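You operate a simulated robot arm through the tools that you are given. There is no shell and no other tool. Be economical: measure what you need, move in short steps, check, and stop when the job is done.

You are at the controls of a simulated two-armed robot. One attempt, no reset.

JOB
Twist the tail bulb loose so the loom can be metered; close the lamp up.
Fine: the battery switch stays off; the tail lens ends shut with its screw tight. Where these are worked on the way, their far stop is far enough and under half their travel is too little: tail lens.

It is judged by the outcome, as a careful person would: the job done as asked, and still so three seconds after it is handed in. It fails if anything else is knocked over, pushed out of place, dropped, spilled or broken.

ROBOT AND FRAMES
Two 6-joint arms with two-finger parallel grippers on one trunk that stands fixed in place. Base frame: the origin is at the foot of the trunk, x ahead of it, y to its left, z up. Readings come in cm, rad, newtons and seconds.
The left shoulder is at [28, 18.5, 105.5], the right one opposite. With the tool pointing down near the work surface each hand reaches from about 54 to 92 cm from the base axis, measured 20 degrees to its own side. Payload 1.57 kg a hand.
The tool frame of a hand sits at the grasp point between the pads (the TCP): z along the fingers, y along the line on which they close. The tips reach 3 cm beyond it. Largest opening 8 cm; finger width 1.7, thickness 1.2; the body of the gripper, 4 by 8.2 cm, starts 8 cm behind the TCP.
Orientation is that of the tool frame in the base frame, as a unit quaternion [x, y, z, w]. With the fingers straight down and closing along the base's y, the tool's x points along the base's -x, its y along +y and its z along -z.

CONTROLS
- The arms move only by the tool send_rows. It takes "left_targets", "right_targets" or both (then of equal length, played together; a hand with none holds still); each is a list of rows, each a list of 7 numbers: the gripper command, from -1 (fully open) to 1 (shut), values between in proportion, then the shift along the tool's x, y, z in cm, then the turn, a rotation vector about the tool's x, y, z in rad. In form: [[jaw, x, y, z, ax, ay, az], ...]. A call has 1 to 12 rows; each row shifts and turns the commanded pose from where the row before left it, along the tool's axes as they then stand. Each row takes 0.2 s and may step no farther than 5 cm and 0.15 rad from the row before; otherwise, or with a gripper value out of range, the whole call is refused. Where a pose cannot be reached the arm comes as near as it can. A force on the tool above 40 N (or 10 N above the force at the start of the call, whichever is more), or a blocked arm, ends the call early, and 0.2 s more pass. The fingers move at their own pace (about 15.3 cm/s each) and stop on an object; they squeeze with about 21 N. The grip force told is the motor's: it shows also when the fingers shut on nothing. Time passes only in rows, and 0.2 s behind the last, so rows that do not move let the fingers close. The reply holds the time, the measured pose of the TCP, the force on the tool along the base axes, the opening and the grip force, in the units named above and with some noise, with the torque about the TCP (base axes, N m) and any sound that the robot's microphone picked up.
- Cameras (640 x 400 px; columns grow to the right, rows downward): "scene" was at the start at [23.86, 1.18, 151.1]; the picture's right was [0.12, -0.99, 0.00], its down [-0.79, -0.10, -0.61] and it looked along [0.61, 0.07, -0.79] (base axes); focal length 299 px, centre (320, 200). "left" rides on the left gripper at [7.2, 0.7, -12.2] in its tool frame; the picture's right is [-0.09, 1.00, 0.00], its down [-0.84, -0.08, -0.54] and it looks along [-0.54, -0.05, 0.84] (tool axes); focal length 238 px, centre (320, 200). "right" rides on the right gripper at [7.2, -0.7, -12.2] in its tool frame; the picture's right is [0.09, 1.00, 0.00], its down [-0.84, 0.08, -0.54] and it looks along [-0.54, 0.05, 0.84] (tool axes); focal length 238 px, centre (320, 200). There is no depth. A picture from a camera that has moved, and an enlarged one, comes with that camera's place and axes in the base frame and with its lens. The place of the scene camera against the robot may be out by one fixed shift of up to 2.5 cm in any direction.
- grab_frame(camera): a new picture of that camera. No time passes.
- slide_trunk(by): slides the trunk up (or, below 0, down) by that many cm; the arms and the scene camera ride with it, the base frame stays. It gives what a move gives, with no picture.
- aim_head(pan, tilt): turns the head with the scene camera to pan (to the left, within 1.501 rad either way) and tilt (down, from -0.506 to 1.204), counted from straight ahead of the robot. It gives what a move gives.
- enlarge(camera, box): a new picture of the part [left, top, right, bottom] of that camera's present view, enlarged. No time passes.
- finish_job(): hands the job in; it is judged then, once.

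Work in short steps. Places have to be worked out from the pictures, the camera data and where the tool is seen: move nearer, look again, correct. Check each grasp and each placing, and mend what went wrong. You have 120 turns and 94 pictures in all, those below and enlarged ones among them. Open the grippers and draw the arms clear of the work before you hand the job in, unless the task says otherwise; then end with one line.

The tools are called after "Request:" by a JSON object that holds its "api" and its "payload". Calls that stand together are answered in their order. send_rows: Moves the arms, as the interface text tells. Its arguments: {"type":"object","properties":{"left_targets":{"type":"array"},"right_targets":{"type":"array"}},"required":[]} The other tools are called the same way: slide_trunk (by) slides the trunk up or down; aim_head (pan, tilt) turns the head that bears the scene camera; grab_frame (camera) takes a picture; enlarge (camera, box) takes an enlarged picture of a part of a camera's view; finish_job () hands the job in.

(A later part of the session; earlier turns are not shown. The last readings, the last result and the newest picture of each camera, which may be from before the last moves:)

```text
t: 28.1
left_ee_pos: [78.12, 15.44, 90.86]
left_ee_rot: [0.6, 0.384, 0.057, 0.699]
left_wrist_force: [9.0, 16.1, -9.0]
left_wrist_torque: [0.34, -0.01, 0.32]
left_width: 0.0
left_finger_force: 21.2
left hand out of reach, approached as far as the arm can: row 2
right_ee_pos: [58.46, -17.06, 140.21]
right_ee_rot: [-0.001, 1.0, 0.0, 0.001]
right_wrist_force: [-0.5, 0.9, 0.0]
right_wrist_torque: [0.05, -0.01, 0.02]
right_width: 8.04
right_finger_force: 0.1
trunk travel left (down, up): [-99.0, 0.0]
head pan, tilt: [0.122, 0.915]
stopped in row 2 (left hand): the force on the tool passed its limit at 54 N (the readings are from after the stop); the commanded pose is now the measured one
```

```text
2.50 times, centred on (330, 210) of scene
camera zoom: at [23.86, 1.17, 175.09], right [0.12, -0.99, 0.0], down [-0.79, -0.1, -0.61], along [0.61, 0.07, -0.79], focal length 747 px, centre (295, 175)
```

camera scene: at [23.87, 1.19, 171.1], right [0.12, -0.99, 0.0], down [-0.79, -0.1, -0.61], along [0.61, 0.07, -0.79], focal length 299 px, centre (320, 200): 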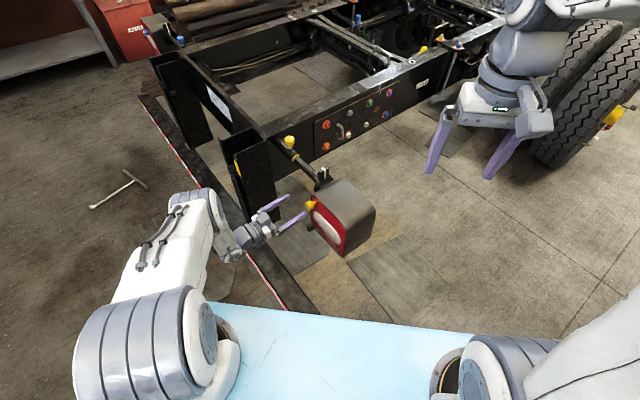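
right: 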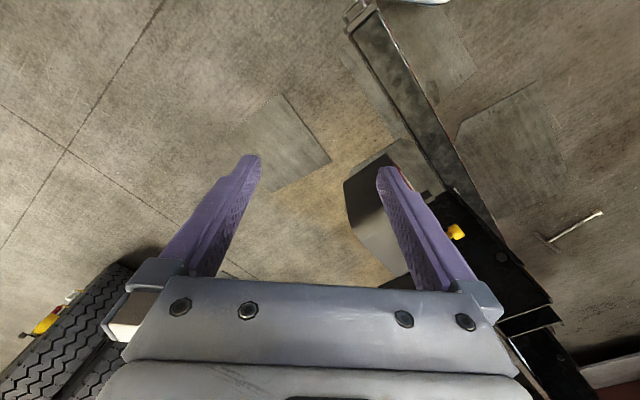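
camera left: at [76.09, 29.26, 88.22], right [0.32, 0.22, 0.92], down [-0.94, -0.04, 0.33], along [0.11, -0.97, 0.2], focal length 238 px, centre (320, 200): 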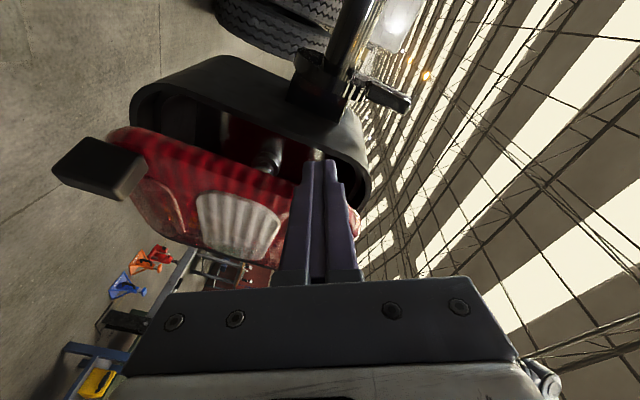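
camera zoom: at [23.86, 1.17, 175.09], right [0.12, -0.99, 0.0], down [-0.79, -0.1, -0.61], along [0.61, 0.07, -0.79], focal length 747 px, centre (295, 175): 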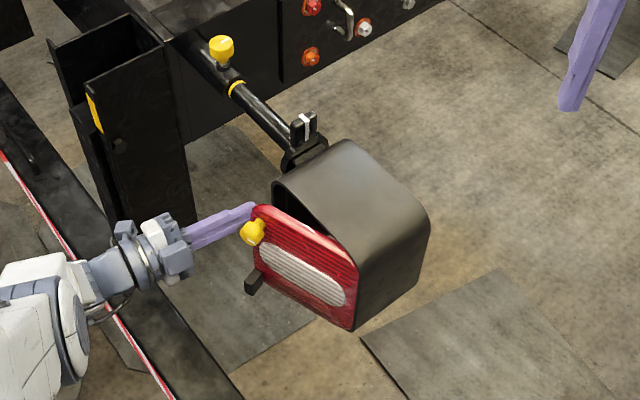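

The sweep jammed because it pushed along the panel. I back off, yaw the hand further about its tip so the finger angles behind the panel, then I'll pull outward.

Request:
{"api": "send_rows", "payload": {"left_targets": [[1, 1.05, 0.56, 0, 0, 0, 0], [1, 0.34, 0.18, 0, 0.061, -0.115, 0], [1, 0.34, 0.18, 0, 0.061, -0.115, 0], [1, 0.34, 0.18, 0, 0.061, -0.115, 0], [1, 0.34, 0.18, 0, 0.061, -0.115, 0], [1, 0.34, 0.18, 0, 0.061, -0.115, 0]]}}

Request:
{"api": "grab_frame", "payload": {"camera": "left"}}

Request:
{"api": "enlarge", "payload": {"camera": "scene", "box": [230, 130, 430, 290]}}

```text
t: 29.5
left_ee_pos: [72.31, 13.3, 99.78]
left_ee_rot: [0.69, 0.17, -0.179, 0.681]
left_wrist_force: [-0.7, -0.5, 0.0]
left_wrist_torque: [-0.01, 0.03, 0.03]
left_width: 0.01
left_finger_force: 20.5
left hand out of reach, approached as far as the arm can: row 1, 2, 4, 5, 6
right_ee_pos: [58.45, -16.97, 140.1]
right_ee_rot: [0.0, 1.0, 0.0, 0.0]
right_wrist_force: [-0.4, 0.1, 0.0]
right_wrist_torque: [-0.02, -0.02, -0.02]
right_width: 8.0
right_finger_force: 0.1
trunk travel left (down, up): [-99.0, 0.0]
head pan, tilt: [0.122, 0.915]
```

```text
59 pictures are left
camera left: at [79.21, 25.47, 97.01], right [0.39, -0.01, 0.92], down [-0.76, 0.55, 0.34], along [-0.51, -0.83, 0.21], focal length 238 px, centre (320, 200)
```

left: 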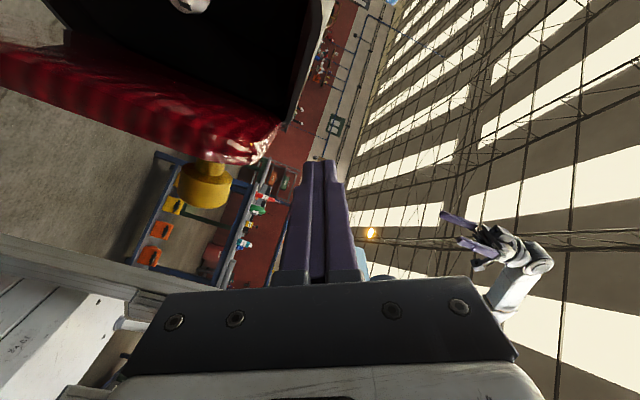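

```text
2.50 times, centred on (330, 210) of scene
camera zoom: at [23.87, 1.22, 175.1], right [0.12, -0.99, 0.0], down [-0.79, -0.1, -0.61], along [0.61, 0.07, -0.79], focal length 747 px, centre (295, 175)
```

zoom: 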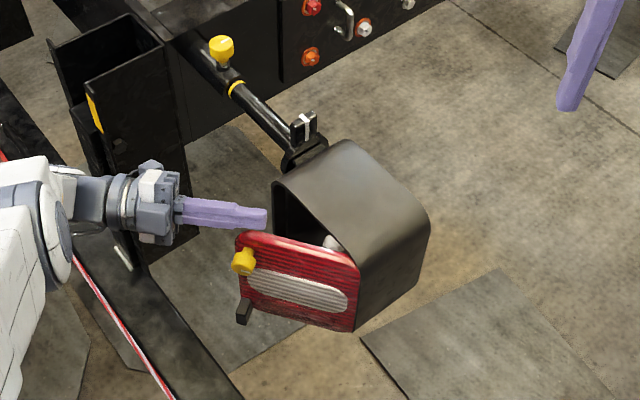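

The lens is now about 40° open and the bulb is visible inside; the hand points along -y but above the panel. I move +x, drop behind the panel, and then sweep toward -x.

Request:
{"api": "send_rows", "payload": {"left_targets": [[1, 1.3, 0.7, 0, 0, 0, 0], [1, 1.3, 0.7, 0, 0, 0, 0], [1, 1.39, -2.55, 0, 0, 0, 0], [1, 1.39, -2.55, 0, 0, 0, 0], [1, 1.39, -2.55, 0, 0, 0, 0]]}}

Request:
{"api": "enlarge", "payload": {"camera": "scene", "box": [230, 130, 430, 290]}}

```text
t: 30.7
left_ee_pos: [69.76, 12.06, 96.33]
left_ee_rot: [0.689, 0.17, -0.178, 0.681]
left_wrist_force: [-0.2, -0.5, 2.7]
left_wrist_torque: [0.06, -0.02, -0.03]
left_width: 0.02
left_finger_force: 21.0
left hand out of reach, approached as far as the arm can: row 1, 2, 3, 4, 5
right_ee_pos: [58.53, -17.01, 140.17]
right_ee_rot: [0.0, 1.0, 0.0, -0.001]
right_wrist_force: [-0.3, 0.2, -0.3]
right_wrist_torque: [0.0, 0.01, -0.01]
right_width: 7.98
right_finger_force: 0.1
trunk travel left (down, up): [-99.0, 0.0]
head pan, tilt: [0.122, 0.915]
```

```text
2.50 times, centred on (330, 210) of scene
camera zoom: at [23.84, 1.22, 175.11], right [0.12, -0.99, 0.0], down [-0.79, -0.1, -0.61], along [0.61, 0.07, -0.79], focal length 747 px, centre (295, 175)
```

zoom: 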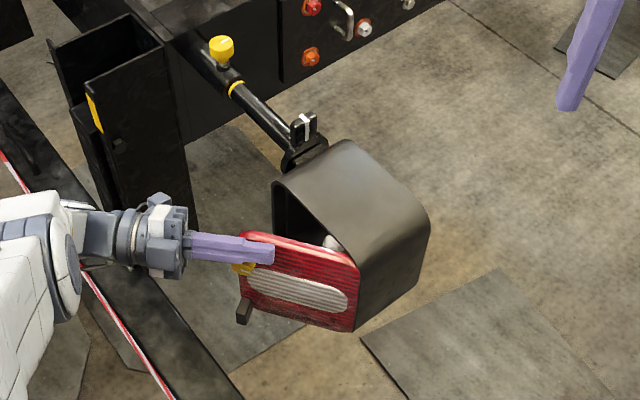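

The finger is resting on top of the lens; this looks like a wrist joint limit, not distance. I lift, draw back, and unwind the roll.

Request:
{"api": "send_rows", "payload": {"left_targets": [[1, -1.44, 2.63, 0, 0, 0, 0], [1, -0.5, 0.9, -4, 0, 0, 0], [1, 0, 0, -4, 0, 0, 0]]}}

Request:
{"api": "send_rows", "payload": {"left_targets": [[1, 0, 0, 0, 0, 0, 0.15], [1, 0, 0, 0, 0, 0, 0.15], [1, 0, 0, 0, 0, 0, 0.15], [1, 0, 0, 0, 0, 0, 0.15], [1, 0, 0, 0, 0, 0, 0.15], [1, 0, 0, 0, 0, 0, 0.15], [1, 0, 0, 0, 0, 0, 0.15], [1, 0, 0, 0, 0, 0, 0.15], [1, 0, 0, 0, 0, 0, 0.15], [1, 0, 0, 0, 0, 0, 0.15], [1, 0, 0, 0, 0, 0, 0.15], [1, 0, 0, 0, 0, 0, 0.15]]}}

Request:
{"api": "grab_frame", "payload": {"camera": "scene"}}

Request:
{"api": "grab_frame", "payload": {"camera": "left"}}

```text
t: 31.5
left_ee_pos: [69.93, 20.15, 100.47]
left_ee_rot: [0.69, 0.169, -0.178, 0.681]
left_wrist_force: [-0.3, -1.0, -0.5]
left_wrist_torque: [0.04, 0.01, -0.02]
left_width: 0.0
left_finger_force: 21.6
right_ee_pos: [58.58, -17.01, 140.19]
right_ee_rot: [0.0, 1.0, 0.001, 0.0]
right_wrist_force: [0.1, 0.0, 0.2]
right_wrist_torque: [-0.01, 0.02, 0.0]
right_width: 8.0
right_finger_force: 0.1
trunk travel left (down, up): [-99.0, 0.0]
head pan, tilt: [0.122, 0.915]
```

```text
t: 34.1
left_ee_pos: [69.93, 20.03, 100.52]
left_ee_rot: [0.562, -0.434, 0.424, 0.563]
left_wrist_force: [1.0, 0.1, -0.9]
left_wrist_torque: [0.01, 0.0, 0.03]
left_width: 0.0
left_finger_force: 21.0
right_ee_pos: [58.34, -16.99, 140.25]
right_ee_rot: [-0.001, 1.0, 0.0, -0.001]
right_wrist_force: [-0.1, 0.4, -0.1]
right_wrist_torque: [-0.02, 0.01, -0.03]
right_width: 8.01
right_finger_force: 0.1
trunk travel left (down, up): [-99.0, 0.0]
head pan, tilt: [0.122, 0.915]
```

```text
56 pictures are left
camera scene: at [23.87, 1.24, 175.1], right [0.12, -0.99, 0.0], down [-0.79, -0.1, -0.61], along [0.61, 0.07, -0.79], focal length 299 px, centre (320, 200)
```

scene: 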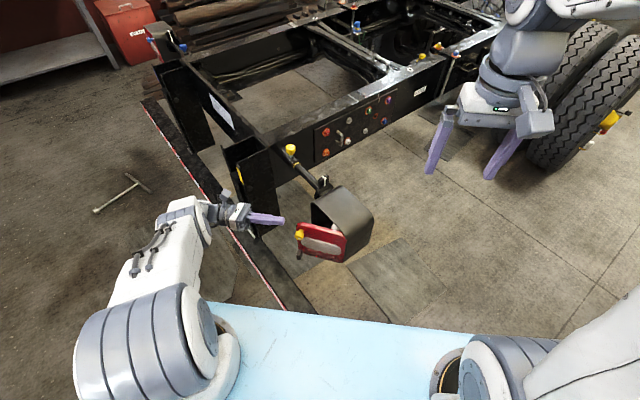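

```text
55 pictures are left
camera left: at [71.29, 32.22, 107.6], right [-0.98, 0.01, 0.17], down [-0.14, 0.55, -0.82], along [-0.1, -0.84, -0.54], focal length 238 px, centre (320, 200)
```

left: 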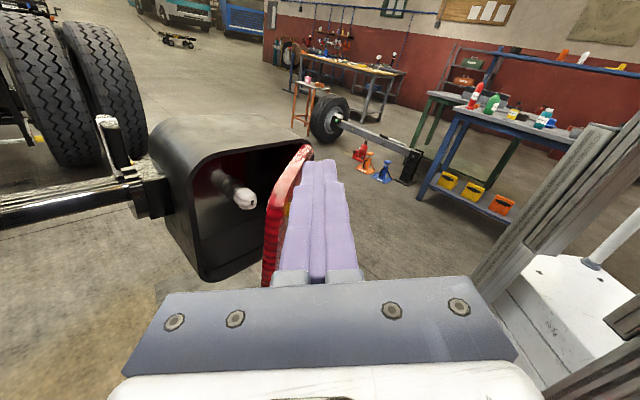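

Now the view is good: the bulb projects from the back wall, and the panel stands about 45° open. I move +x past the panel, lower to mid-height, and go forward behind it.

Request:
{"api": "send_rows", "payload": {"left_targets": [[1, 0.66, -2.42, 0, 0, 0, 0], [1, 0.66, -2.42, 0, 0, 0, 0], [1, -3.0, -0.83, 0, 0, 0, 0], [1, -3.0, -0.83, 0, 0, 0, 0], [1, -3.0, -0.83, 0, 0, 0, 0], [1, 0, 0, 2.5, 0, 0, 0], [1, 0, 0, 2.5, 0, 0, 0]]}}

Request:
{"api": "grab_frame", "payload": {"camera": "left"}}

```text
t: 35.7
left_ee_pos: [69.31, 12.64, 98.69]
left_ee_rot: [0.562, -0.434, 0.424, 0.563]
left_wrist_force: [-0.2, 0.2, -0.5]
left_wrist_torque: [0.01, -0.03, 0.02]
left_width: 0.0
left_finger_force: 21.0
left hand out of reach, approached as far as the arm can: row 1, 2, 3, 4, 5
right_ee_pos: [58.46, -16.99, 140.18]
right_ee_rot: [0.0, 1.0, 0.0, 0.0]
right_wrist_force: [0.1, -0.7, 0.6]
right_wrist_torque: [-0.01, 0.0, 0.0]
right_width: 7.97
right_finger_force: 0.1
trunk travel left (down, up): [-99.0, 0.0]
head pan, tilt: [0.122, 0.915]
```

```text
54 pictures are left
camera left: at [70.73, 24.89, 105.93], right [-0.98, 0.01, 0.18], down [-0.14, 0.55, -0.82], along [-0.11, -0.83, -0.54], focal length 238 px, centre (320, 200)
```

left: 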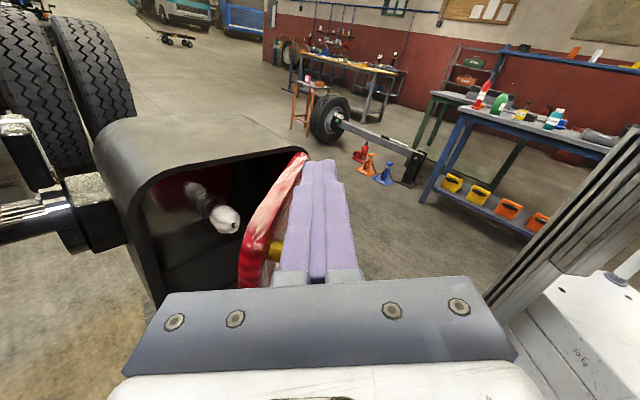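

The left hand can't reach behind the panel pointing this way. I'll open the lens with the right hand, fingers down from above. First I draw the left hand back and bring the right hand over (76, 12.5, 110).

Request:
{"api": "send_rows", "payload": {"left_targets": [[1, 0.5, 0, -4, 0, 0, 0], [1, 0.5, 0, -4, 0, 0, 0], [1, 0.5, 0, -4, 0, 0, 0], [1, 0.5, 0, -4, 0, 0, 0]]}}

Request:
{"api": "send_rows", "payload": {"right_targets": [[1, -1.75, 2.95, 3.0, 0, 0, 0], [1, -1.75, 2.95, 3.0, 0, 0, 0], [1, -1.75, 2.95, 3.0, 0, 0, 0], [1, -1.75, 2.95, 3.0, 0, 0, 0], [1, -1.75, 2.95, 3.0, 0, 0, 0], [1, -1.75, 2.95, 3.0, 0, 0, 0], [1, -1.75, 2.95, 3.0, 0, 0, 0], [1, -1.75, 2.95, 3.0, 0, 0, 0], [1, -1.75, 2.95, 3.0, 0, 0, 0], [1, -1.75, 2.95, 3.0, 0, 0, 0]]}}

Request:
{"api": "grab_frame", "payload": {"camera": "right"}}

Request:
{"api": "grab_frame", "payload": {"camera": "scene"}}

```text
t: 36.7
left_ee_pos: [67.52, 27.25, 102.9]
left_ee_rot: [0.562, -0.434, 0.422, 0.563]
left_wrist_force: [-0.5, 0.1, 0.4]
left_wrist_torque: [-0.03, 0.03, 0.0]
left_width: 0.0
left_finger_force: 21.5
left hand out of reach, approached as far as the arm can: row 2, 3, 4
right_ee_pos: [58.6, -16.94, 140.21]
right_ee_rot: [0.001, 1.0, -0.001, 0.0]
right_wrist_force: [0.2, -0.4, 0.1]
right_wrist_torque: [-0.02, -0.01, -0.01]
right_width: 8.0
right_finger_force: 0.0
trunk travel left (down, up): [-99.0, 0.0]
head pan, tilt: [0.122, 0.915]
```

```text
t: 38.9
left_ee_pos: [67.55, 27.18, 102.97]
left_ee_rot: [0.563, -0.433, 0.422, 0.563]
left_wrist_force: [1.2, -0.3, -0.7]
left_wrist_torque: [0.03, 0.02, -0.02]
left_width: 0.0
left_finger_force: 21.2
right_ee_pos: [76.15, 12.53, 110.2]
right_ee_rot: [0.0, 1.0, 0.0, 0.001]
right_wrist_force: [-0.3, 0.2, 0.4]
right_wrist_torque: [-0.01, 0.01, -0.01]
right_width: 0.0
right_finger_force: 21.3
trunk travel left (down, up): [-99.0, 0.0]
head pan, tilt: [0.122, 0.915]
```

```text
53 pictures are left
camera right: at [68.85, 11.94, 122.27], right [-0.09, 1.0, 0.0], down [0.84, 0.08, 0.54], along [0.54, 0.05, -0.84], focal length 238 px, centre (320, 200)
```

right: 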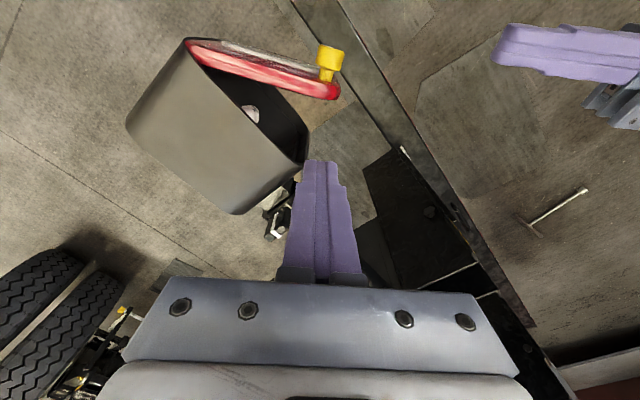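

```text
52 pictures are left
camera scene: at [23.87, 1.25, 175.1], right [0.12, -0.99, 0.0], down [-0.79, -0.1, -0.61], along [0.61, 0.07, -0.79], focal length 299 px, centre (320, 200)
```

scene: 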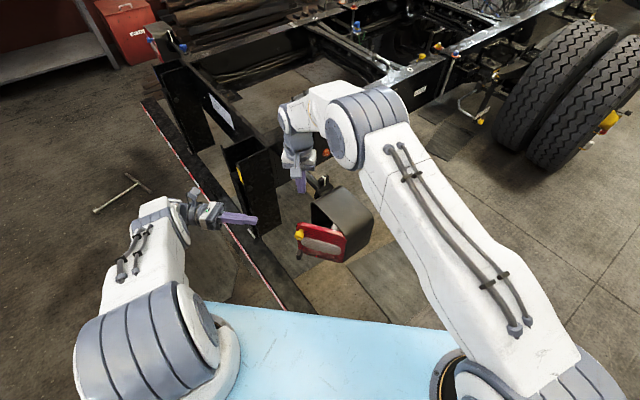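

From above, the panel runs from the hinge at (69.5, 0) to its free edge at (72.5, 14.3), and my right fingers are over the gap inside it. I lower 17 cm.

Request:
{"api": "send_rows", "payload": {"right_targets": [[1, 0, 0, 4.5, 0, 0, 0], [1, 0, 0, 4.5, 0, 0, 0], [1, 0, 0, 4, 0, 0, 0], [1, 0, 0, 4, 0, 0, 0]]}}

Request:
{"api": "grab_frame", "payload": {"camera": "right"}}

```text
t: 39.9
left_ee_pos: [67.49, 27.18, 103.01]
left_ee_rot: [0.562, -0.434, 0.423, 0.563]
left_wrist_force: [0.6, 0.3, -0.1]
left_wrist_torque: [0.01, 0.0, -0.01]
left_width: 0.0
left_finger_force: 20.8
right_ee_pos: [75.9, 12.36, 93.16]
right_ee_rot: [0.0, 1.0, 0.0, -0.001]
right_wrist_force: [0.1, 0.3, -0.1]
right_wrist_torque: [-0.01, -0.01, -0.01]
right_width: 0.02
right_finger_force: 21.2
trunk travel left (down, up): [-99.0, 0.0]
head pan, tilt: [0.122, 0.915]
```

```text
51 pictures are left
camera right: at [68.72, 11.77, 105.24], right [-0.09, 1.0, 0.0], down [0.84, 0.08, 0.54], along [0.54, 0.05, -0.84], focal length 238 px, centre (320, 200)
```

right: 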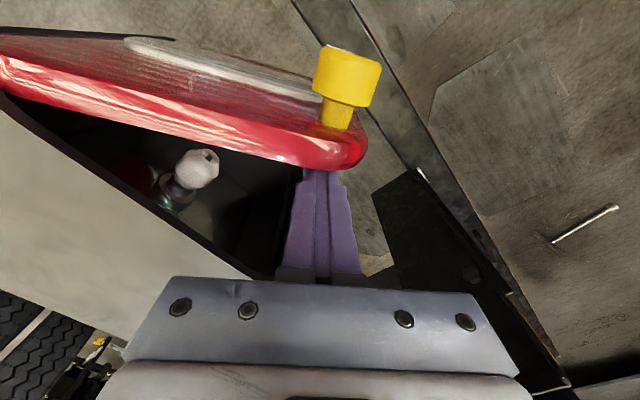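

The fingers are behind the panel, with the knob on the other side. I sweep around the hinge in an arc toward -x.

Request:
{"api": "send_rows", "payload": {"right_targets": [[1, 1.95, 0.4, 0, 0, 0, 0], [1, 1.95, 0.4, 0, 0, 0, 0], [1, 1.75, -0.25, 0, 0, 0, 0], [1, 1.75, -0.25, 0, 0, 0, 0], [1, 1.5, -0.75, 0, 0, 0, 0], [1, 1.5, -0.75, 0, 0, 0, 0]]}}

Request:
{"api": "grab_frame", "payload": {"camera": "right"}}

```text
t: 41.3
left_ee_pos: [67.55, 27.23, 102.88]
left_ee_rot: [0.562, -0.434, 0.423, 0.563]
left_wrist_force: [0.0, 0.7, -0.1]
left_wrist_torque: [0.02, -0.02, 0.0]
left_width: 0.0
left_finger_force: 21.0
right_ee_pos: [65.4, 11.26, 93.2]
right_ee_rot: [0.0, 1.0, 0.0, 0.0]
right_wrist_force: [0.6, -0.1, -1.1]
right_wrist_torque: [-0.05, 0.0, -0.01]
right_width: 0.01
right_finger_force: 20.7
trunk travel left (down, up): [-99.0, 0.0]
head pan, tilt: [0.122, 0.915]
```

```text
50 pictures are left
camera right: at [58.29, 10.64, 105.21], right [-0.09, 1.0, 0.0], down [0.84, 0.08, 0.54], along [0.54, 0.05, -0.84], focal length 238 px, centre (320, 200)
```

right: 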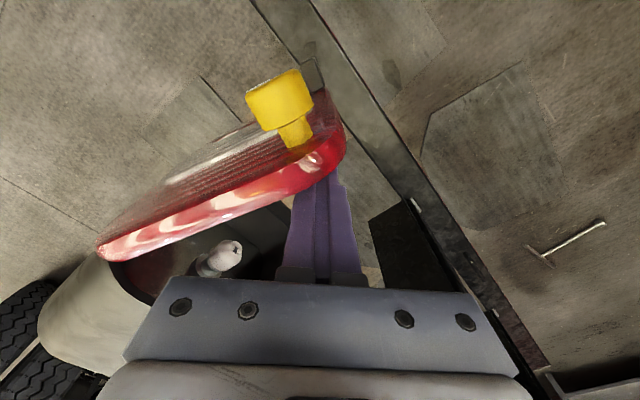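

About 65–70° open with little force. I continue around the arc.

Request:
{"api": "send_rows", "payload": {"right_targets": [[1, 1.6, -1.3, 0, 0, 0, 0], [1, 1.6, -1.4, 0, 0, 0, 0], [1, 1.2, -1.8, 0, 0, 0, 0], [1, 1.0, -1.8, 0, 0, 0, 0]]}}

Request:
{"api": "grab_frame", "payload": {"camera": "right"}}

Request:
{"api": "grab_frame", "payload": {"camera": "left"}}

```text
t: 42.3
left_ee_pos: [67.47, 27.13, 102.82]
left_ee_rot: [0.563, -0.433, 0.423, 0.563]
left_wrist_force: [-0.1, -0.3, 0.0]
left_wrist_torque: [-0.01, 0.0, 0.01]
left_width: 0.01
left_finger_force: 21.2
right_ee_pos: [60.23, 5.12, 93.31]
right_ee_rot: [-0.001, 1.0, 0.001, 0.0]
right_wrist_force: [0.6, 6.5, -0.8]
right_wrist_torque: [-0.13, 0.01, -0.02]
right_width: 0.01
right_finger_force: 20.9
trunk travel left (down, up): [-99.0, 0.0]
head pan, tilt: [0.122, 0.915]
```

```text
49 pictures are left
camera right: at [53.02, 4.47, 105.28], right [-0.09, 1.0, 0.0], down [0.84, 0.08, 0.54], along [0.54, 0.05, -0.84], focal length 238 px, centre (320, 200)
```

right: 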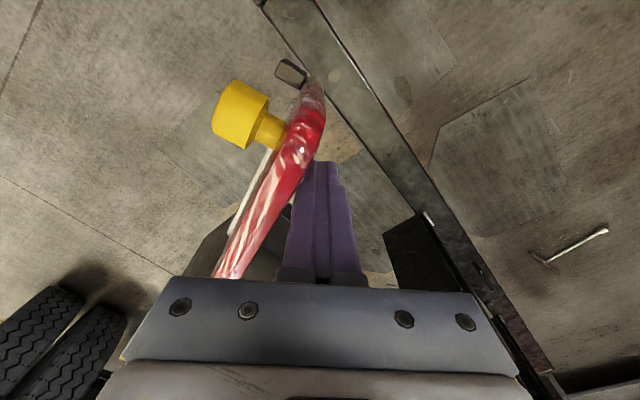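

```text
48 pictures are left
camera left: at [68.96, 39.39, 110.03], right [-0.98, 0.01, 0.18], down [-0.14, 0.55, -0.82], along [-0.1, -0.83, -0.54], focal length 238 px, centre (320, 200)
```

left: 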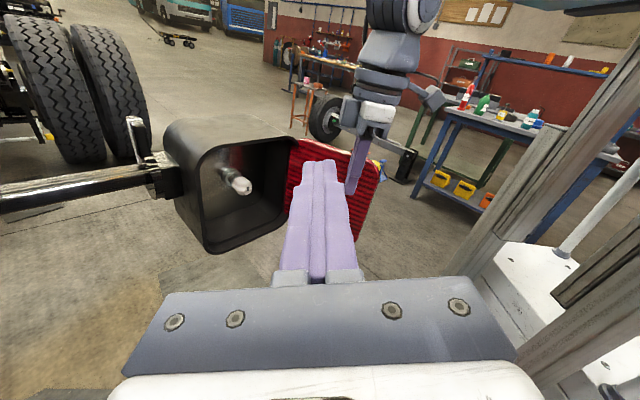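

The lens is at about 105° with rising resistance, so it's likely at its stop. I ease off, lift the right hand and move it away.

Request:
{"api": "send_rows", "payload": {"right_targets": [[1, 0, 1.0, 0, 0, 0, 0], [1, 0, 0, -4.5, 0, 0, 0], [1, 0, 0, -4.5, 0, 0, 0], [1, 0, 0, -4.5, 0, 0, 0], [1, 0, -1, -4.5, 0, 0, 0], [1, 0, -4, -2.5, 0, 0, 0], [1, 0, -4.5, -1, 0, 0, 0], [1, 0, -4.5, -1, 0, 0, 0]]}}

Request:
{"api": "enlarge", "payload": {"camera": "left", "box": [140, 80, 420, 260]}}

Request:
{"api": "grab_frame", "payload": {"camera": "scene"}}

```text
t: 44.1
left_ee_pos: [67.52, 27.25, 102.89]
left_ee_rot: [0.563, -0.433, 0.423, 0.563]
left_wrist_force: [0.8, -0.2, 0.0]
left_wrist_torque: [0.03, 0.02, 0.01]
left_width: 0.0
left_finger_force: 21.5
right_ee_pos: [60.15, -8.13, 115.75]
right_ee_rot: [-0.001, 1.0, 0.0, -0.001]
right_wrist_force: [0.2, 0.3, -0.2]
right_wrist_torque: [0.0, -0.01, 0.04]
right_width: 0.0
right_finger_force: 21.6
trunk travel left (down, up): [-99.0, 0.0]
head pan, tilt: [0.122, 0.915]
```

```text
2.22 times, centred on (280, 170) of left
camera zoom: at [68.97, 39.33, 110.06], right [-0.98, 0.01, 0.18], down [-0.14, 0.55, -0.82], along [-0.11, -0.83, -0.54], focal length 530 px, centre (409, 267)
```

zoom: 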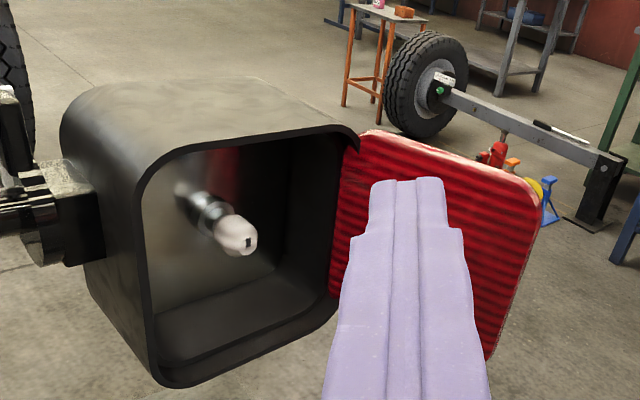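

```text
46 pictures are left
camera scene: at [23.87, 1.25, 175.1], right [0.12, -0.99, 0.0], down [-0.79, -0.1, -0.61], along [0.61, 0.07, -0.79], focal length 299 px, centre (320, 200)
```

scene: 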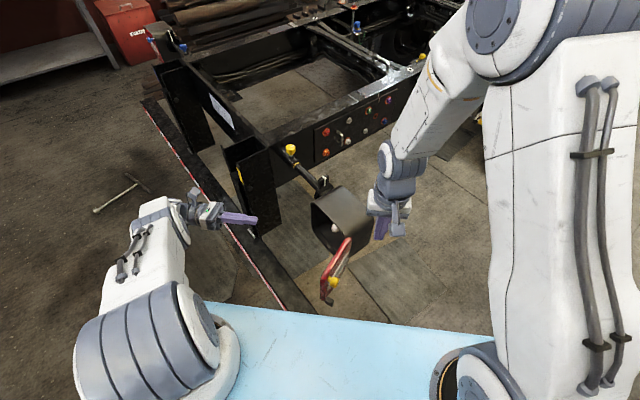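

The lens is fully open, and the bulb end sits near (77.2, 3.5, 87.8) on the lamp's axis. I turn the left hand back toward the lamp's axis direction, open it, and level its roll with the camera on top.

Request:
{"api": "send_rows", "payload": {"left_targets": [[1, 0, 0, 0, 0.126, 0.035, 0.045], [1, 0, 0, 0, 0.126, 0.035, 0.045], [1, 0, 0, 0, 0.126, 0.035, 0.045], [-1, 0, 0, 0, 0.126, 0.035, 0.045], [-1, 0, 0, 0, 0.126, 0.035, 0.045], [-1, 0, 0, 0, 0.126, 0.035, 0.045]]}}

Request:
{"api": "grab_frame", "payload": {"camera": "left"}}

```text
t: 45.5
left_ee_pos: [67.57, 27.16, 102.75]
left_ee_rot: [0.622, -0.257, 0.678, 0.296]
left_wrist_force: [0.0, 0.2, 0.6]
left_wrist_torque: [-0.02, 0.01, -0.02]
left_width: 8.02
left_finger_force: 0.0
right_ee_pos: [60.18, -8.11, 115.6]
right_ee_rot: [0.001, 1.0, 0.0, -0.001]
right_wrist_force: [0.2, -0.3, -0.4]
right_wrist_torque: [0.02, -0.02, -0.02]
right_width: 0.0
right_finger_force: 20.8
trunk travel left (down, up): [-99.0, 0.0]
head pan, tilt: [0.122, 0.915]
```

```text
45 pictures are left
camera left: at [58.29, 36.07, 108.75], right [-0.71, -0.7, -0.07], down [-0.27, 0.37, -0.89], along [0.64, -0.61, -0.46], focal length 238 px, centre (320, 200)
```

left: 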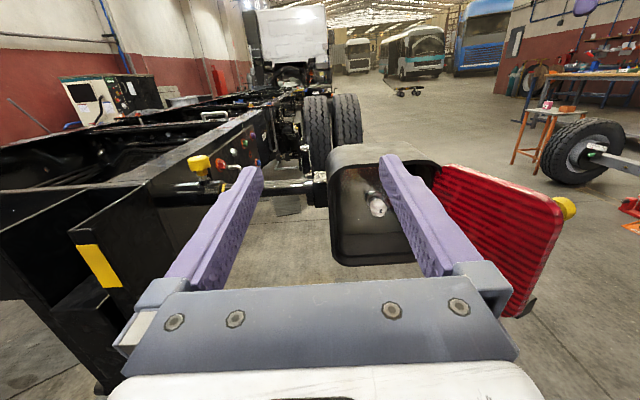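

The bulb end is confirmed at about (77.4, 3.6, 87.7). I trim the pitch and move to a stand-off about 8 cm in front of it.

Request:
{"api": "send_rows", "payload": {"left_targets": [[-1, 0, 0, 0, 0, -0.09, 0], [-1, -3, 1.9, 3.1, 0, 0, 0], [-1, -3, 1.9, 3.1, 0, 0, 0], [-1, -3, 1.9, 3.1, 0, 0, 0], [-1, -3, 1.9, 3.1, 0, 0, 0], [-1, -3, 1.9, 3.1, 0, 0, 0]]}}

Request:
{"api": "grab_frame", "payload": {"camera": "left"}}

```text
t: 46.9
left_ee_pos: [71.07, 9.11, 87.92]
left_ee_rot: [0.651, -0.271, 0.649, 0.287]
left_wrist_force: [0.1, -0.3, 0.1]
left_wrist_torque: [-0.05, 0.0, -0.01]
left_width: 8.02
left_finger_force: 0.0
right_ee_pos: [60.2, -8.09, 115.69]
right_ee_rot: [0.0, 1.0, 0.0, 0.0]
right_wrist_force: [0.0, -0.1, 0.3]
right_wrist_torque: [0.0, -0.01, -0.01]
right_width: 0.01
right_finger_force: 21.4
trunk travel left (down, up): [-99.0, 0.0]
head pan, tilt: [0.122, 0.915]
```

```text
44 pictures are left
camera left: at [62.33, 17.69, 95.16], right [-0.72, -0.69, -0.07], down [-0.33, 0.43, -0.84], along [0.61, -0.58, -0.54], focal length 238 px, centre (320, 200)
```

left: 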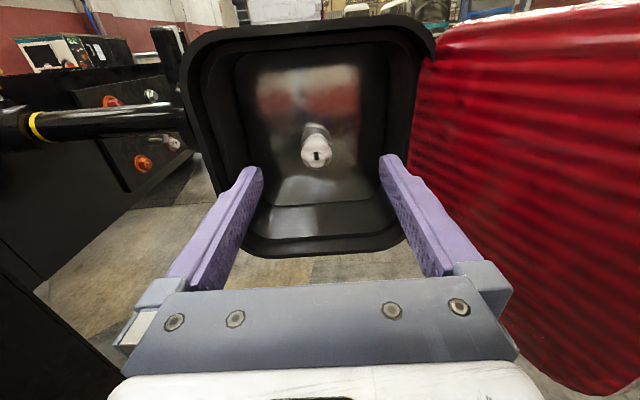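

The bulb is centred between the fingers, about 8.5 cm ahead and slightly low. I advance 9.2 cm and look before gripping.

Request:
{"api": "send_rows", "payload": {"left_targets": [[-1, -0.2, -0.12, 2.3, 0, 0, 0], [-1, -0.2, -0.12, 2.3, 0, 0, 0], [-1, -0.2, -0.12, 2.3, 0, 0, 0], [-1, -0.2, -0.12, 2.3, 0, 0, 0]]}}

Request:
{"api": "grab_frame", "payload": {"camera": "left"}}

```text
t: 47.9
left_ee_pos: [77.84, 2.76, 87.51]
left_ee_rot: [0.651, -0.27, 0.649, 0.286]
left_wrist_force: [1.3, 0.4, 0.0]
left_wrist_torque: [0.02, 0.01, -0.02]
left_width: 8.0
left_finger_force: 0.1
right_ee_pos: [60.15, -8.06, 115.79]
right_ee_rot: [0.0, 1.0, 0.0, 0.001]
right_wrist_force: [-0.2, -0.3, 0.6]
right_wrist_torque: [0.03, 0.01, 0.0]
right_width: 0.0
right_finger_force: 21.5
trunk travel left (down, up): [-99.0, 0.0]
head pan, tilt: [0.122, 0.915]
```

```text
43 pictures are left
camera left: at [69.0, 11.31, 94.58], right [-0.72, -0.69, -0.07], down [-0.33, 0.43, -0.84], along [0.61, -0.58, -0.54], focal length 238 px, centre (320, 200)
```

left: 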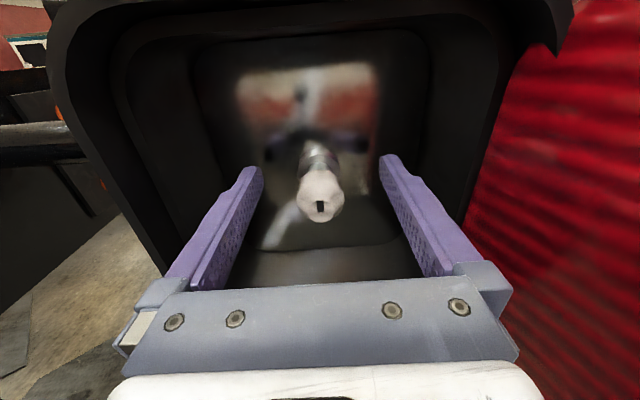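

The bulb lies between the pads with its tip about 1.3 cm behind the TCP. I close gently on it.

Request:
{"api": "send_rows", "payload": {"left_targets": [[0.3, -0.2, 0, 0, 0, 0, 0], [1, 0, 0, 0, 0, 0, 0], [1, 0, 0, 0, 0, 0, 0]]}}

Request:
{"api": "enlarge", "payload": {"camera": "left", "box": [200, 100, 440, 260]}}

```text
t: 48.7
left_ee_pos: [77.83, 2.9, 87.39]
left_ee_rot: [0.651, -0.27, 0.65, 0.285]
left_wrist_force: [6.7, 2.2, 1.0]
left_wrist_torque: [0.01, -0.04, 0.21]
left_width: 3.02
left_finger_force: 39.1
left hand out of reach, approached as far as the arm can: row 1
right_ee_pos: [60.15, -8.18, 115.72]
right_ee_rot: [0.0, 1.0, 0.0, 0.001]
right_wrist_force: [-0.4, -0.7, -0.1]
right_wrist_torque: [-0.02, -0.02, 0.01]
right_width: 0.0
right_finger_force: 21.0
trunk travel left (down, up): [-99.0, 0.0]
head pan, tilt: [0.122, 0.915]
```

```text
2.50 times, centred on (320, 180) of left
camera zoom: at [69.02, 11.38, 94.57], right [-0.72, -0.69, -0.07], down [-0.33, 0.43, -0.84], along [0.61, -0.58, -0.53], focal length 596 px, centre (320, 250)
```

zoom: 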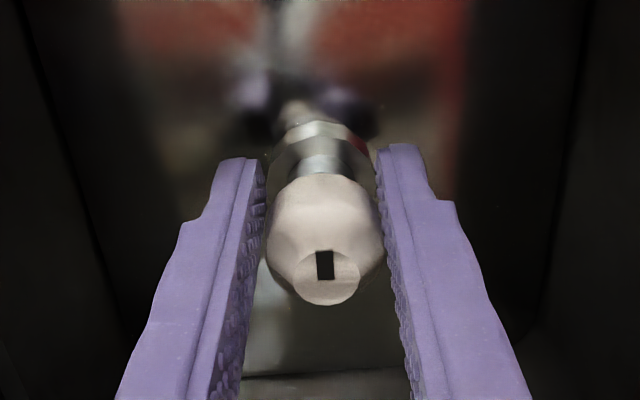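

The bulb is held at 3.0 cm. I twist it counterclockwise in small steps, watching its mark and the torque.

Request:
{"api": "send_rows", "payload": {"left_targets": [[1, 0, 0, 0, 0, 0, -0.1], [1, 0, 0, 0, 0, 0, -0.1], [1, 0, 0, 0, 0, 0, -0.1], [1, 0, 0, 0, 0, 0, -0.1], [1, 0, 0, 0, 0, 0, -0.1]]}}

Request:
{"api": "enlarge", "payload": {"camera": "left", "box": [200, 100, 440, 260]}}

```text
t: 50.0
left_ee_pos: [78.12, 3.24, 87.37]
left_ee_rot: [0.7, -0.093, 0.561, 0.432]
left_wrist_force: [4.9, 13.0, -5.5]
left_wrist_torque: [0.58, 0.34, 0.34]
left_width: 3.01
left_finger_force: 39.5
right_ee_pos: [60.31, -8.22, 115.61]
right_ee_rot: [0.001, 1.0, 0.0, 0.0]
right_wrist_force: [0.0, -0.5, 0.2]
right_wrist_torque: [0.01, 0.03, 0.04]
right_width: 0.0
right_finger_force: 20.6
trunk travel left (down, up): [-99.0, 0.0]
head pan, tilt: [0.122, 0.915]
stopped in row 5 (left hand): the force on the tool passed its limit at 41 N (the readings are from after the stop); the commanded pose is now the measured one
```

```text
2.50 times, centred on (320, 180) of left
camera zoom: at [71.71, 14.01, 93.9], right [-0.64, -0.64, 0.42], down [-0.63, 0.14, -0.76], along [0.43, -0.76, -0.49], focal length 596 px, centre (320, 250)
```

zoom: 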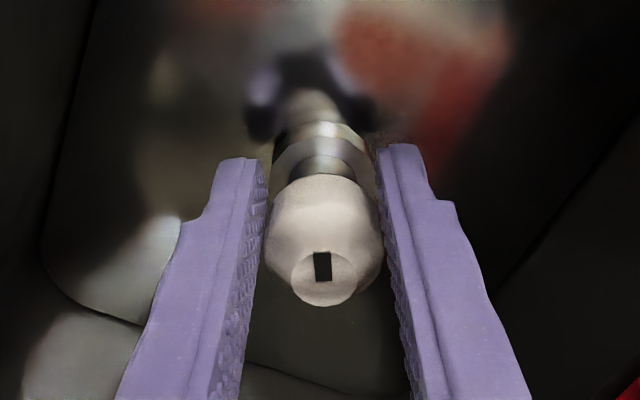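

The bulb turned about 0.5 rad with the hand, with side load from a small axis offset as before. I continue with compensation.

Request:
{"api": "send_rows", "payload": {"left_targets": [[1, 0, -0.2, 0, 0, 0, -0.08], [1, 0, -0.1, 0, 0, 0, -0.1], [1, 0, -0.1, 0, 0, 0, -0.1], [1, 0, -0.1, 0, 0, 0, -0.1], [1, 0, -0.1, 0, 0, 0, -0.1]]}}

Request:
{"api": "enlarge", "payload": {"camera": "left", "box": [200, 100, 440, 260]}}

```text
t: 51.0
left_ee_pos: [78.46, 3.53, 87.29]
left_ee_rot: [0.711, 0.021, 0.483, 0.511]
left_wrist_force: [10.1, 5.2, -11.6]
left_wrist_torque: [0.67, 0.42, 0.0]
left_width: 3.0
left_finger_force: 39.2
left hand out of reach, approached as far as the arm can: row 4
right_ee_pos: [60.29, -8.37, 115.59]
right_ee_rot: [-0.001, 1.0, 0.0, 0.0]
right_wrist_force: [0.3, 1.3, -0.4]
right_wrist_torque: [0.01, 0.0, -0.01]
right_width: 0.0
right_finger_force: 21.3
trunk travel left (down, up): [-99.0, 0.0]
head pan, tilt: [0.122, 0.915]
stopped in row 4 (left hand): the force on the tool passed its limit at 44 N (the readings are from after the stop); the commanded pose is now the measured one
```

```text
2.50 times, centred on (320, 180) of left
camera zoom: at [73.25, 15.56, 92.63], right [-0.51, -0.52, 0.68], down [-0.79, -0.02, -0.61], along [0.33, -0.85, -0.4], focal length 596 px, centre (320, 250)
```

zoom: 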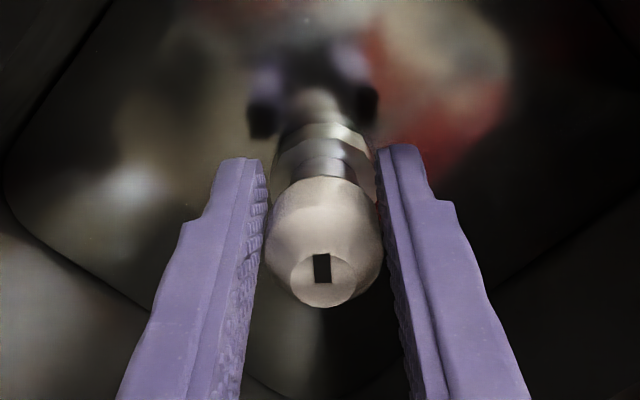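

The bulb has turned about 0.75 rad; its axis seems about 1.1 cm off my TCP along -x. I release, centre on it, and roll back for a fresh grip.

Request:
{"api": "send_rows", "payload": {"left_targets": [[-1, 0, 0, 0, 0, 0, 0], [-1, -0.55, 0, 0, 0, 0, 0], [-1, -0.55, 0, 0, 0, 0, 0.1], [-1, 0, 0, 0, 0, 0, 0.15], [-1, 0, 0, 0, 0, 0, 0.15], [-1, 0, 0, 0, 0, 0, 0.15], [-1, 0, 0, 0, 0, 0, 0.15], [-1, 0, 0, 0, 0, 0, 0.15], [-1, 0, 0, 0, 0, 0, 0.15], [-1, 0, 0, 0, 0, 0, 0.15], [-1, 0, 0, 0, 0, 0, 0.15]]}}

Request:
{"api": "grab_frame", "payload": {"camera": "left"}}

```text
t: 53.4
left_ee_pos: [77.51, 2.78, 86.8]
left_ee_rot: [0.575, -0.414, 0.696, 0.115]
left_wrist_force: [-0.7, 0.8, -0.2]
left_wrist_torque: [0.0, -0.01, 0.02]
left_width: 8.01
left_finger_force: 0.1
right_ee_pos: [60.11, -8.24, 115.63]
right_ee_rot: [0.0, 1.0, 0.001, 0.0]
right_wrist_force: [0.6, -0.1, -0.5]
right_wrist_torque: [-0.02, -0.04, -0.01]
right_width: 0.0
right_finger_force: 20.8
trunk travel left (down, up): [-99.0, 0.0]
head pan, tilt: [0.122, 0.915]
```

```text
39 pictures are left
camera left: at [66.31, 8.79, 93.05], right [-0.61, -0.6, -0.52], down [-0.07, 0.7, -0.71], along [0.79, -0.4, -0.47], focal length 238 px, centre (320, 200)
```

left: 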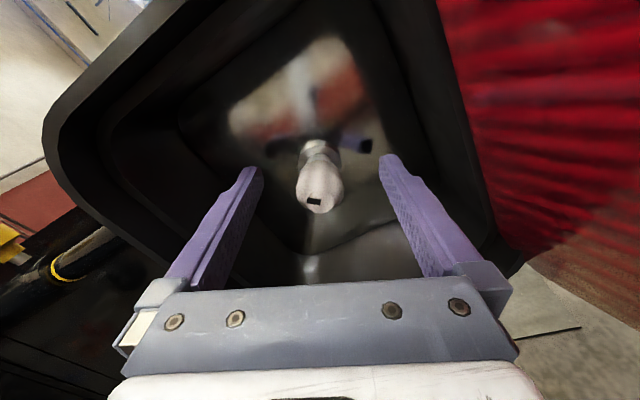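

The bulb's mark is now clearly rotated, and I'm centred with room to roll. I grip again and continue counterclockwise.

Request:
{"api": "send_rows", "payload": {"left_targets": [[1, 0, 0, 0, 0, 0, 0], [1, 0, 0, 0, 0, 0, 0], [1, 0, 0, 0, 0, 0, 0], [1, 0, 0, 0, 0, 0, -0.1], [1, 0, -0.03, 0, 0, 0, -0.1], [1, 0, -0.03, 0, 0, 0, -0.1], [1, 0, -0.03, 0, 0, 0, -0.1], [1, 0, -0.03, 0, 0, 0, -0.1]]}}

Request:
{"api": "enlarge", "payload": {"camera": "left", "box": [200, 100, 440, 260]}}

```text
t: 55.2
left_ee_pos: [77.71, 2.95, 86.82]
left_ee_rot: [0.661, -0.257, 0.645, 0.284]
left_wrist_force: [4.4, 7.6, 3.3]
left_wrist_torque: [0.02, -0.69, 0.14]
left_width: 3.06
left_finger_force: 39.5
right_ee_pos: [60.06, -8.18, 115.72]
right_ee_rot: [0.0, 1.0, 0.0, 0.0]
right_wrist_force: [-0.3, 0.2, -0.9]
right_wrist_torque: [0.0, -0.02, -0.01]
right_width: 0.0
right_finger_force: 21.0
trunk travel left (down, up): [-99.0, 0.0]
head pan, tilt: [0.122, 0.915]
```

```text
2.50 times, centred on (320, 180) of left
camera zoom: at [68.88, 11.35, 94.14], right [-0.71, -0.71, -0.05], down [-0.36, 0.41, -0.84], along [0.61, -0.57, -0.55], focal length 596 px, centre (320, 250)
```

zoom: 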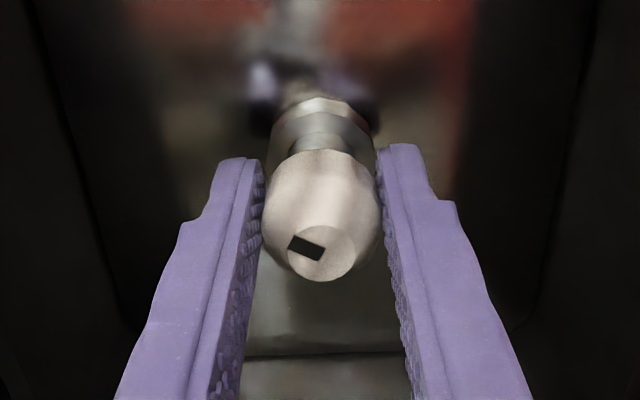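

The mark has gone about 65° from its original vertical. I keep turning to see whether it reaches a stop.

Request:
{"api": "send_rows", "payload": {"left_targets": [[1, 0, -0.05, 0, 0, 0, -0.1], [1, 0, -0.05, 0, 0, 0, -0.1], [1, 0, -0.05, 0, 0, 0, -0.1], [1, 0, -0.05, 0, 0, 0, -0.1], [1, 0, -0.05, 0, 0, 0, -0.1]]}}

Request:
{"api": "enlarge", "payload": {"camera": "left", "box": [200, 100, 440, 260]}}

```text
t: 56.4
left_ee_pos: [78.04, 3.28, 87.26]
left_ee_rot: [0.701, -0.083, 0.558, 0.436]
left_wrist_force: [17.9, 19.1, 11.3]
left_wrist_torque: [0.15, -0.2, 0.37]
left_width: 3.02
left_finger_force: 39.0
left hand out of reach, approached as far as the arm can: row 1
right_ee_pos: [60.14, -8.15, 115.64]
right_ee_rot: [0.001, 1.0, 0.0, 0.0]
right_wrist_force: [-1.0, 0.3, 0.2]
right_wrist_torque: [0.0, 0.02, 0.03]
right_width: 0.0
right_finger_force: 21.1
trunk travel left (down, up): [-99.0, 0.0]
head pan, tilt: [0.122, 0.915]
```

```text
2.50 times, centred on (320, 180) of left
camera zoom: at [71.55, 14.25, 93.77], right [-0.63, -0.64, 0.44], down [-0.64, 0.12, -0.76], along [0.43, -0.76, -0.48], focal length 596 px, centre (320, 250)
```

zoom: 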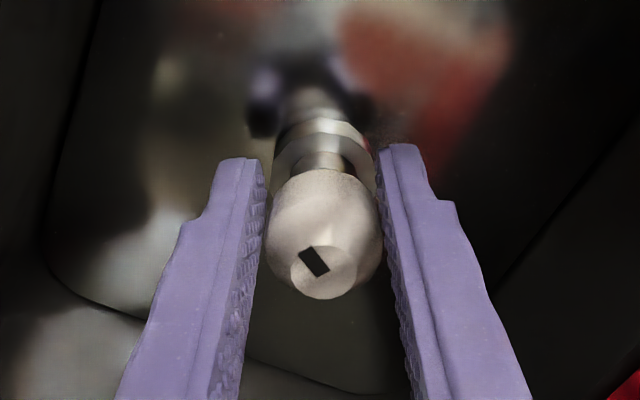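

The hand turned another 0.5 rad but the bulb slipped, staying at about 65°, so it has reached its loose stop. I release and draw straight back.

Request:
{"api": "send_rows", "payload": {"left_targets": [[-1, 0, 0, 0, 0, 0, 0], [-1, 0, 0, 0, 0, 0, 0], [-1, 0, 0, -2.5, 0, 0, 0.13], [-1, 0, 0, -2.5, 0, 0, 0.13], [-1, 0, 0, -2.5, 0, 0, 0.13], [-1, 0, 0, -2.5, 0, 0, 0.1]]}}

Request:
{"api": "grab_frame", "payload": {"camera": "left"}}

Request:
{"api": "enlarge", "payload": {"camera": "left", "box": [240, 90, 400, 210]}}

```text
t: 57.8
left_ee_pos: [70.63, 10.12, 87.09]
left_ee_rot: [0.661, -0.255, 0.644, 0.288]
left_wrist_force: [0.6, 0.8, 0.4]
left_wrist_torque: [0.04, -0.02, 0.01]
left_width: 8.01
left_finger_force: 0.1
right_ee_pos: [60.15, -8.27, 115.65]
right_ee_rot: [0.0, 1.0, 0.0, 0.0]
right_wrist_force: [-0.5, 0.9, 0.5]
right_wrist_torque: [-0.01, -0.02, 0.0]
right_width: 0.01
right_finger_force: 20.9
trunk travel left (down, up): [-99.0, 0.0]
head pan, tilt: [0.122, 0.915]
```

```text
36 pictures are left
camera left: at [61.8, 18.63, 94.36], right [-0.71, -0.7, -0.04], down [-0.36, 0.41, -0.84], along [0.6, -0.58, -0.55], focal length 238 px, centre (320, 200)
```

left: 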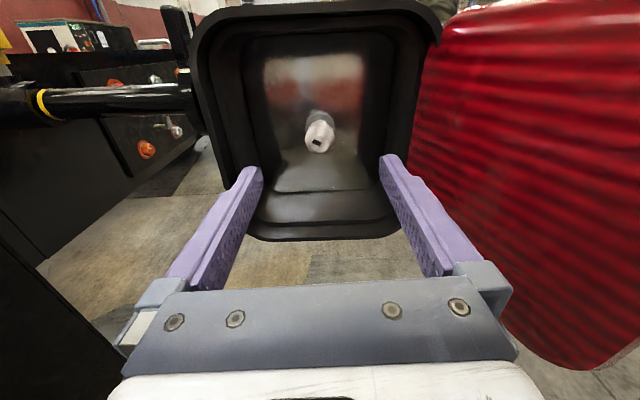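

```text
3.33 times, centred on (320, 150) of left
camera zoom: at [61.8, 18.63, 94.36], right [-0.71, -0.7, -0.04], down [-0.36, 0.41, -0.84], along [0.6, -0.58, -0.55], focal length 794 px, centre (320, 367)
```

zoom: 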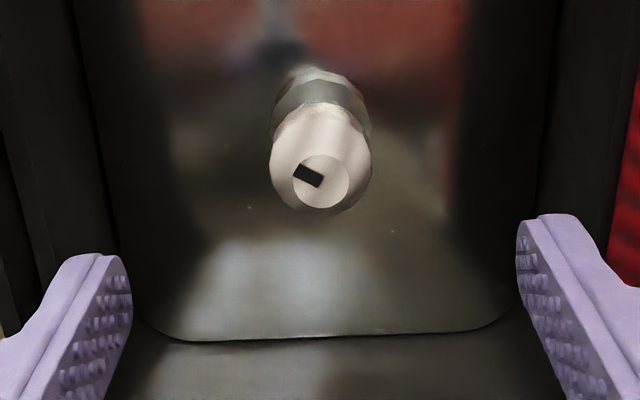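

The bulb stays at its loosened angle. I draw the left hand back out of the lens's swing and check the lens from the right camera.

Request:
{"api": "send_rows", "payload": {"left_targets": [[-1, 0, 0, -4, 0, 0, 0], [-1, 3, -1.9, -3.1, 0, 0, 0], [-1, 3, -1.9, -3.1, 0, 0, 0], [-1, 3, -1.9, -3.1, 0, 0, 0], [1, 3, -1.9, -2, 0, 0, 0]]}}

Request:
{"api": "grab_frame", "payload": {"camera": "right"}}

```text
t: 59.0
left_ee_pos: [65.72, 26.97, 98.72]
left_ee_rot: [0.661, -0.255, 0.643, 0.289]
left_wrist_force: [-0.7, -0.3, 0.0]
left_wrist_torque: [0.01, 0.01, -0.01]
left_width: 0.01
left_finger_force: 21.2
right_ee_pos: [60.24, -8.28, 115.66]
right_ee_rot: [0.0, 1.0, 0.0, 0.0]
right_wrist_force: [-0.4, 0.2, -0.2]
right_wrist_torque: [0.03, 0.01, 0.0]
right_width: 0.0
right_finger_force: 20.7
trunk travel left (down, up): [-99.0, 0.0]
head pan, tilt: [0.122, 0.915]
```

```text
34 pictures are left
camera right: at [52.96, -8.87, 127.76], right [-0.09, 1.0, 0.0], down [0.84, 0.08, 0.54], along [0.54, 0.05, -0.84], focal length 238 px, centre (320, 200)
```

right: 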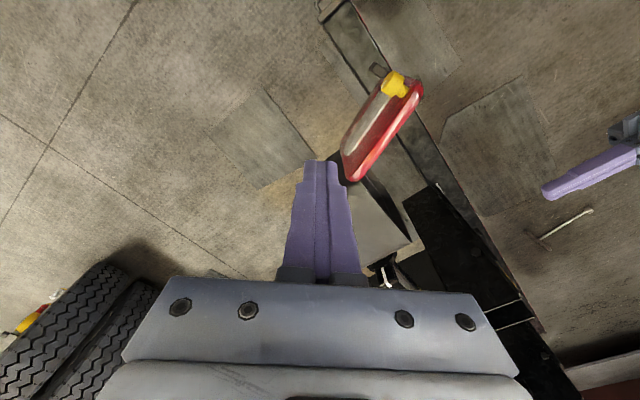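

The panel runs from the hinge to about (56.5, 4). I position the right fingers on its outer side and lower them.

Request:
{"api": "send_rows", "payload": {"right_targets": [[1, -1.8, 4, 0, 0, 0, 0], [1, 0, 0, 4.5, 0, 0, 0], [1, 0, 0, 4.5, 0, 0, 0], [1, 0, 0, 4.5, 0, 0, 0], [1, 0, 0, 4.5, 0, 0, 0], [1, 0, 0, 4.5, 0, 0, 0]]}}

Request:
{"api": "grab_frame", "payload": {"camera": "right"}}

```text
t: 60.4
left_ee_pos: [65.7, 26.8, 98.75]
left_ee_rot: [0.661, -0.256, 0.643, 0.289]
left_wrist_force: [-0.3, 0.0, 0.7]
left_wrist_torque: [0.03, 0.01, 0.02]
left_width: 0.0
left_finger_force: 21.0
right_ee_pos: [61.97, -4.15, 93.09]
right_ee_rot: [0.001, 1.0, 0.0, 0.0]
right_wrist_force: [-0.6, 0.4, 0.6]
right_wrist_torque: [-0.01, 0.0, 0.0]
right_width: 0.0
right_finger_force: 21.0
trunk travel left (down, up): [-99.0, 0.0]
head pan, tilt: [0.122, 0.915]
```

```text
33 pictures are left
camera right: at [54.78, -4.82, 105.21], right [-0.09, 1.0, 0.0], down [0.84, 0.08, 0.54], along [0.54, 0.05, -0.84], focal length 238 px, centre (320, 200)
```

right: 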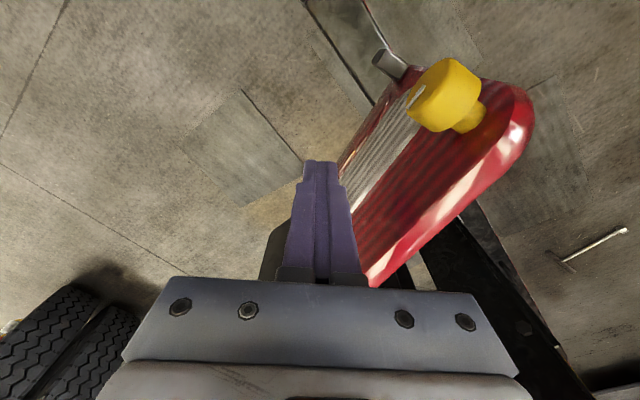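

The fingers are on the outer face side. I push the lens around its hinge toward shut.

Request:
{"api": "send_rows", "payload": {"right_targets": [[1, 0.2, 3.2, 0, 0, 0, 0], [1, -0.2, 2.5, 0, 0, 0, 0], [1, -0.8, 2.5, 0, 0, 0, 0], [1, -1.7, 2.2, 0, 0, 0, 0], [1, -2.4, 1.4, 0, 0, 0, 0], [1, -2.8, 0.6, 0, 0, 0, 0]]}}

Request:
{"api": "grab_frame", "payload": {"camera": "right"}}

```text
t: 61.8
left_ee_pos: [65.72, 26.94, 98.67]
left_ee_rot: [0.661, -0.255, 0.644, 0.289]
left_wrist_force: [0.1, 0.3, -0.2]
left_wrist_torque: [-0.04, 0.05, -0.01]
left_width: 0.01
left_finger_force: 21.1
right_ee_pos: [69.61, 8.18, 93.19]
right_ee_rot: [0.001, 1.0, 0.0, 0.001]
right_wrist_force: [0.7, -0.1, -0.8]
right_wrist_torque: [0.02, 0.01, 0.01]
right_width: 0.0
right_finger_force: 20.7
trunk travel left (down, up): [-99.0, 0.0]
head pan, tilt: [0.122, 0.915]
```

```text
32 pictures are left
camera right: at [62.43, 7.48, 105.2], right [-0.09, 1.0, 0.0], down [0.84, 0.08, 0.54], along [0.54, 0.05, -0.84], focal length 238 px, centre (320, 200)
```

right: 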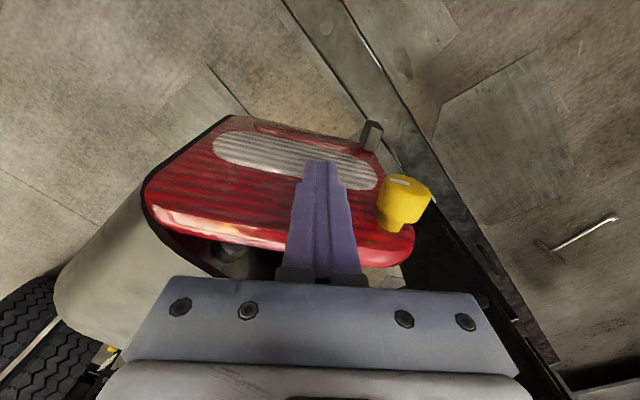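

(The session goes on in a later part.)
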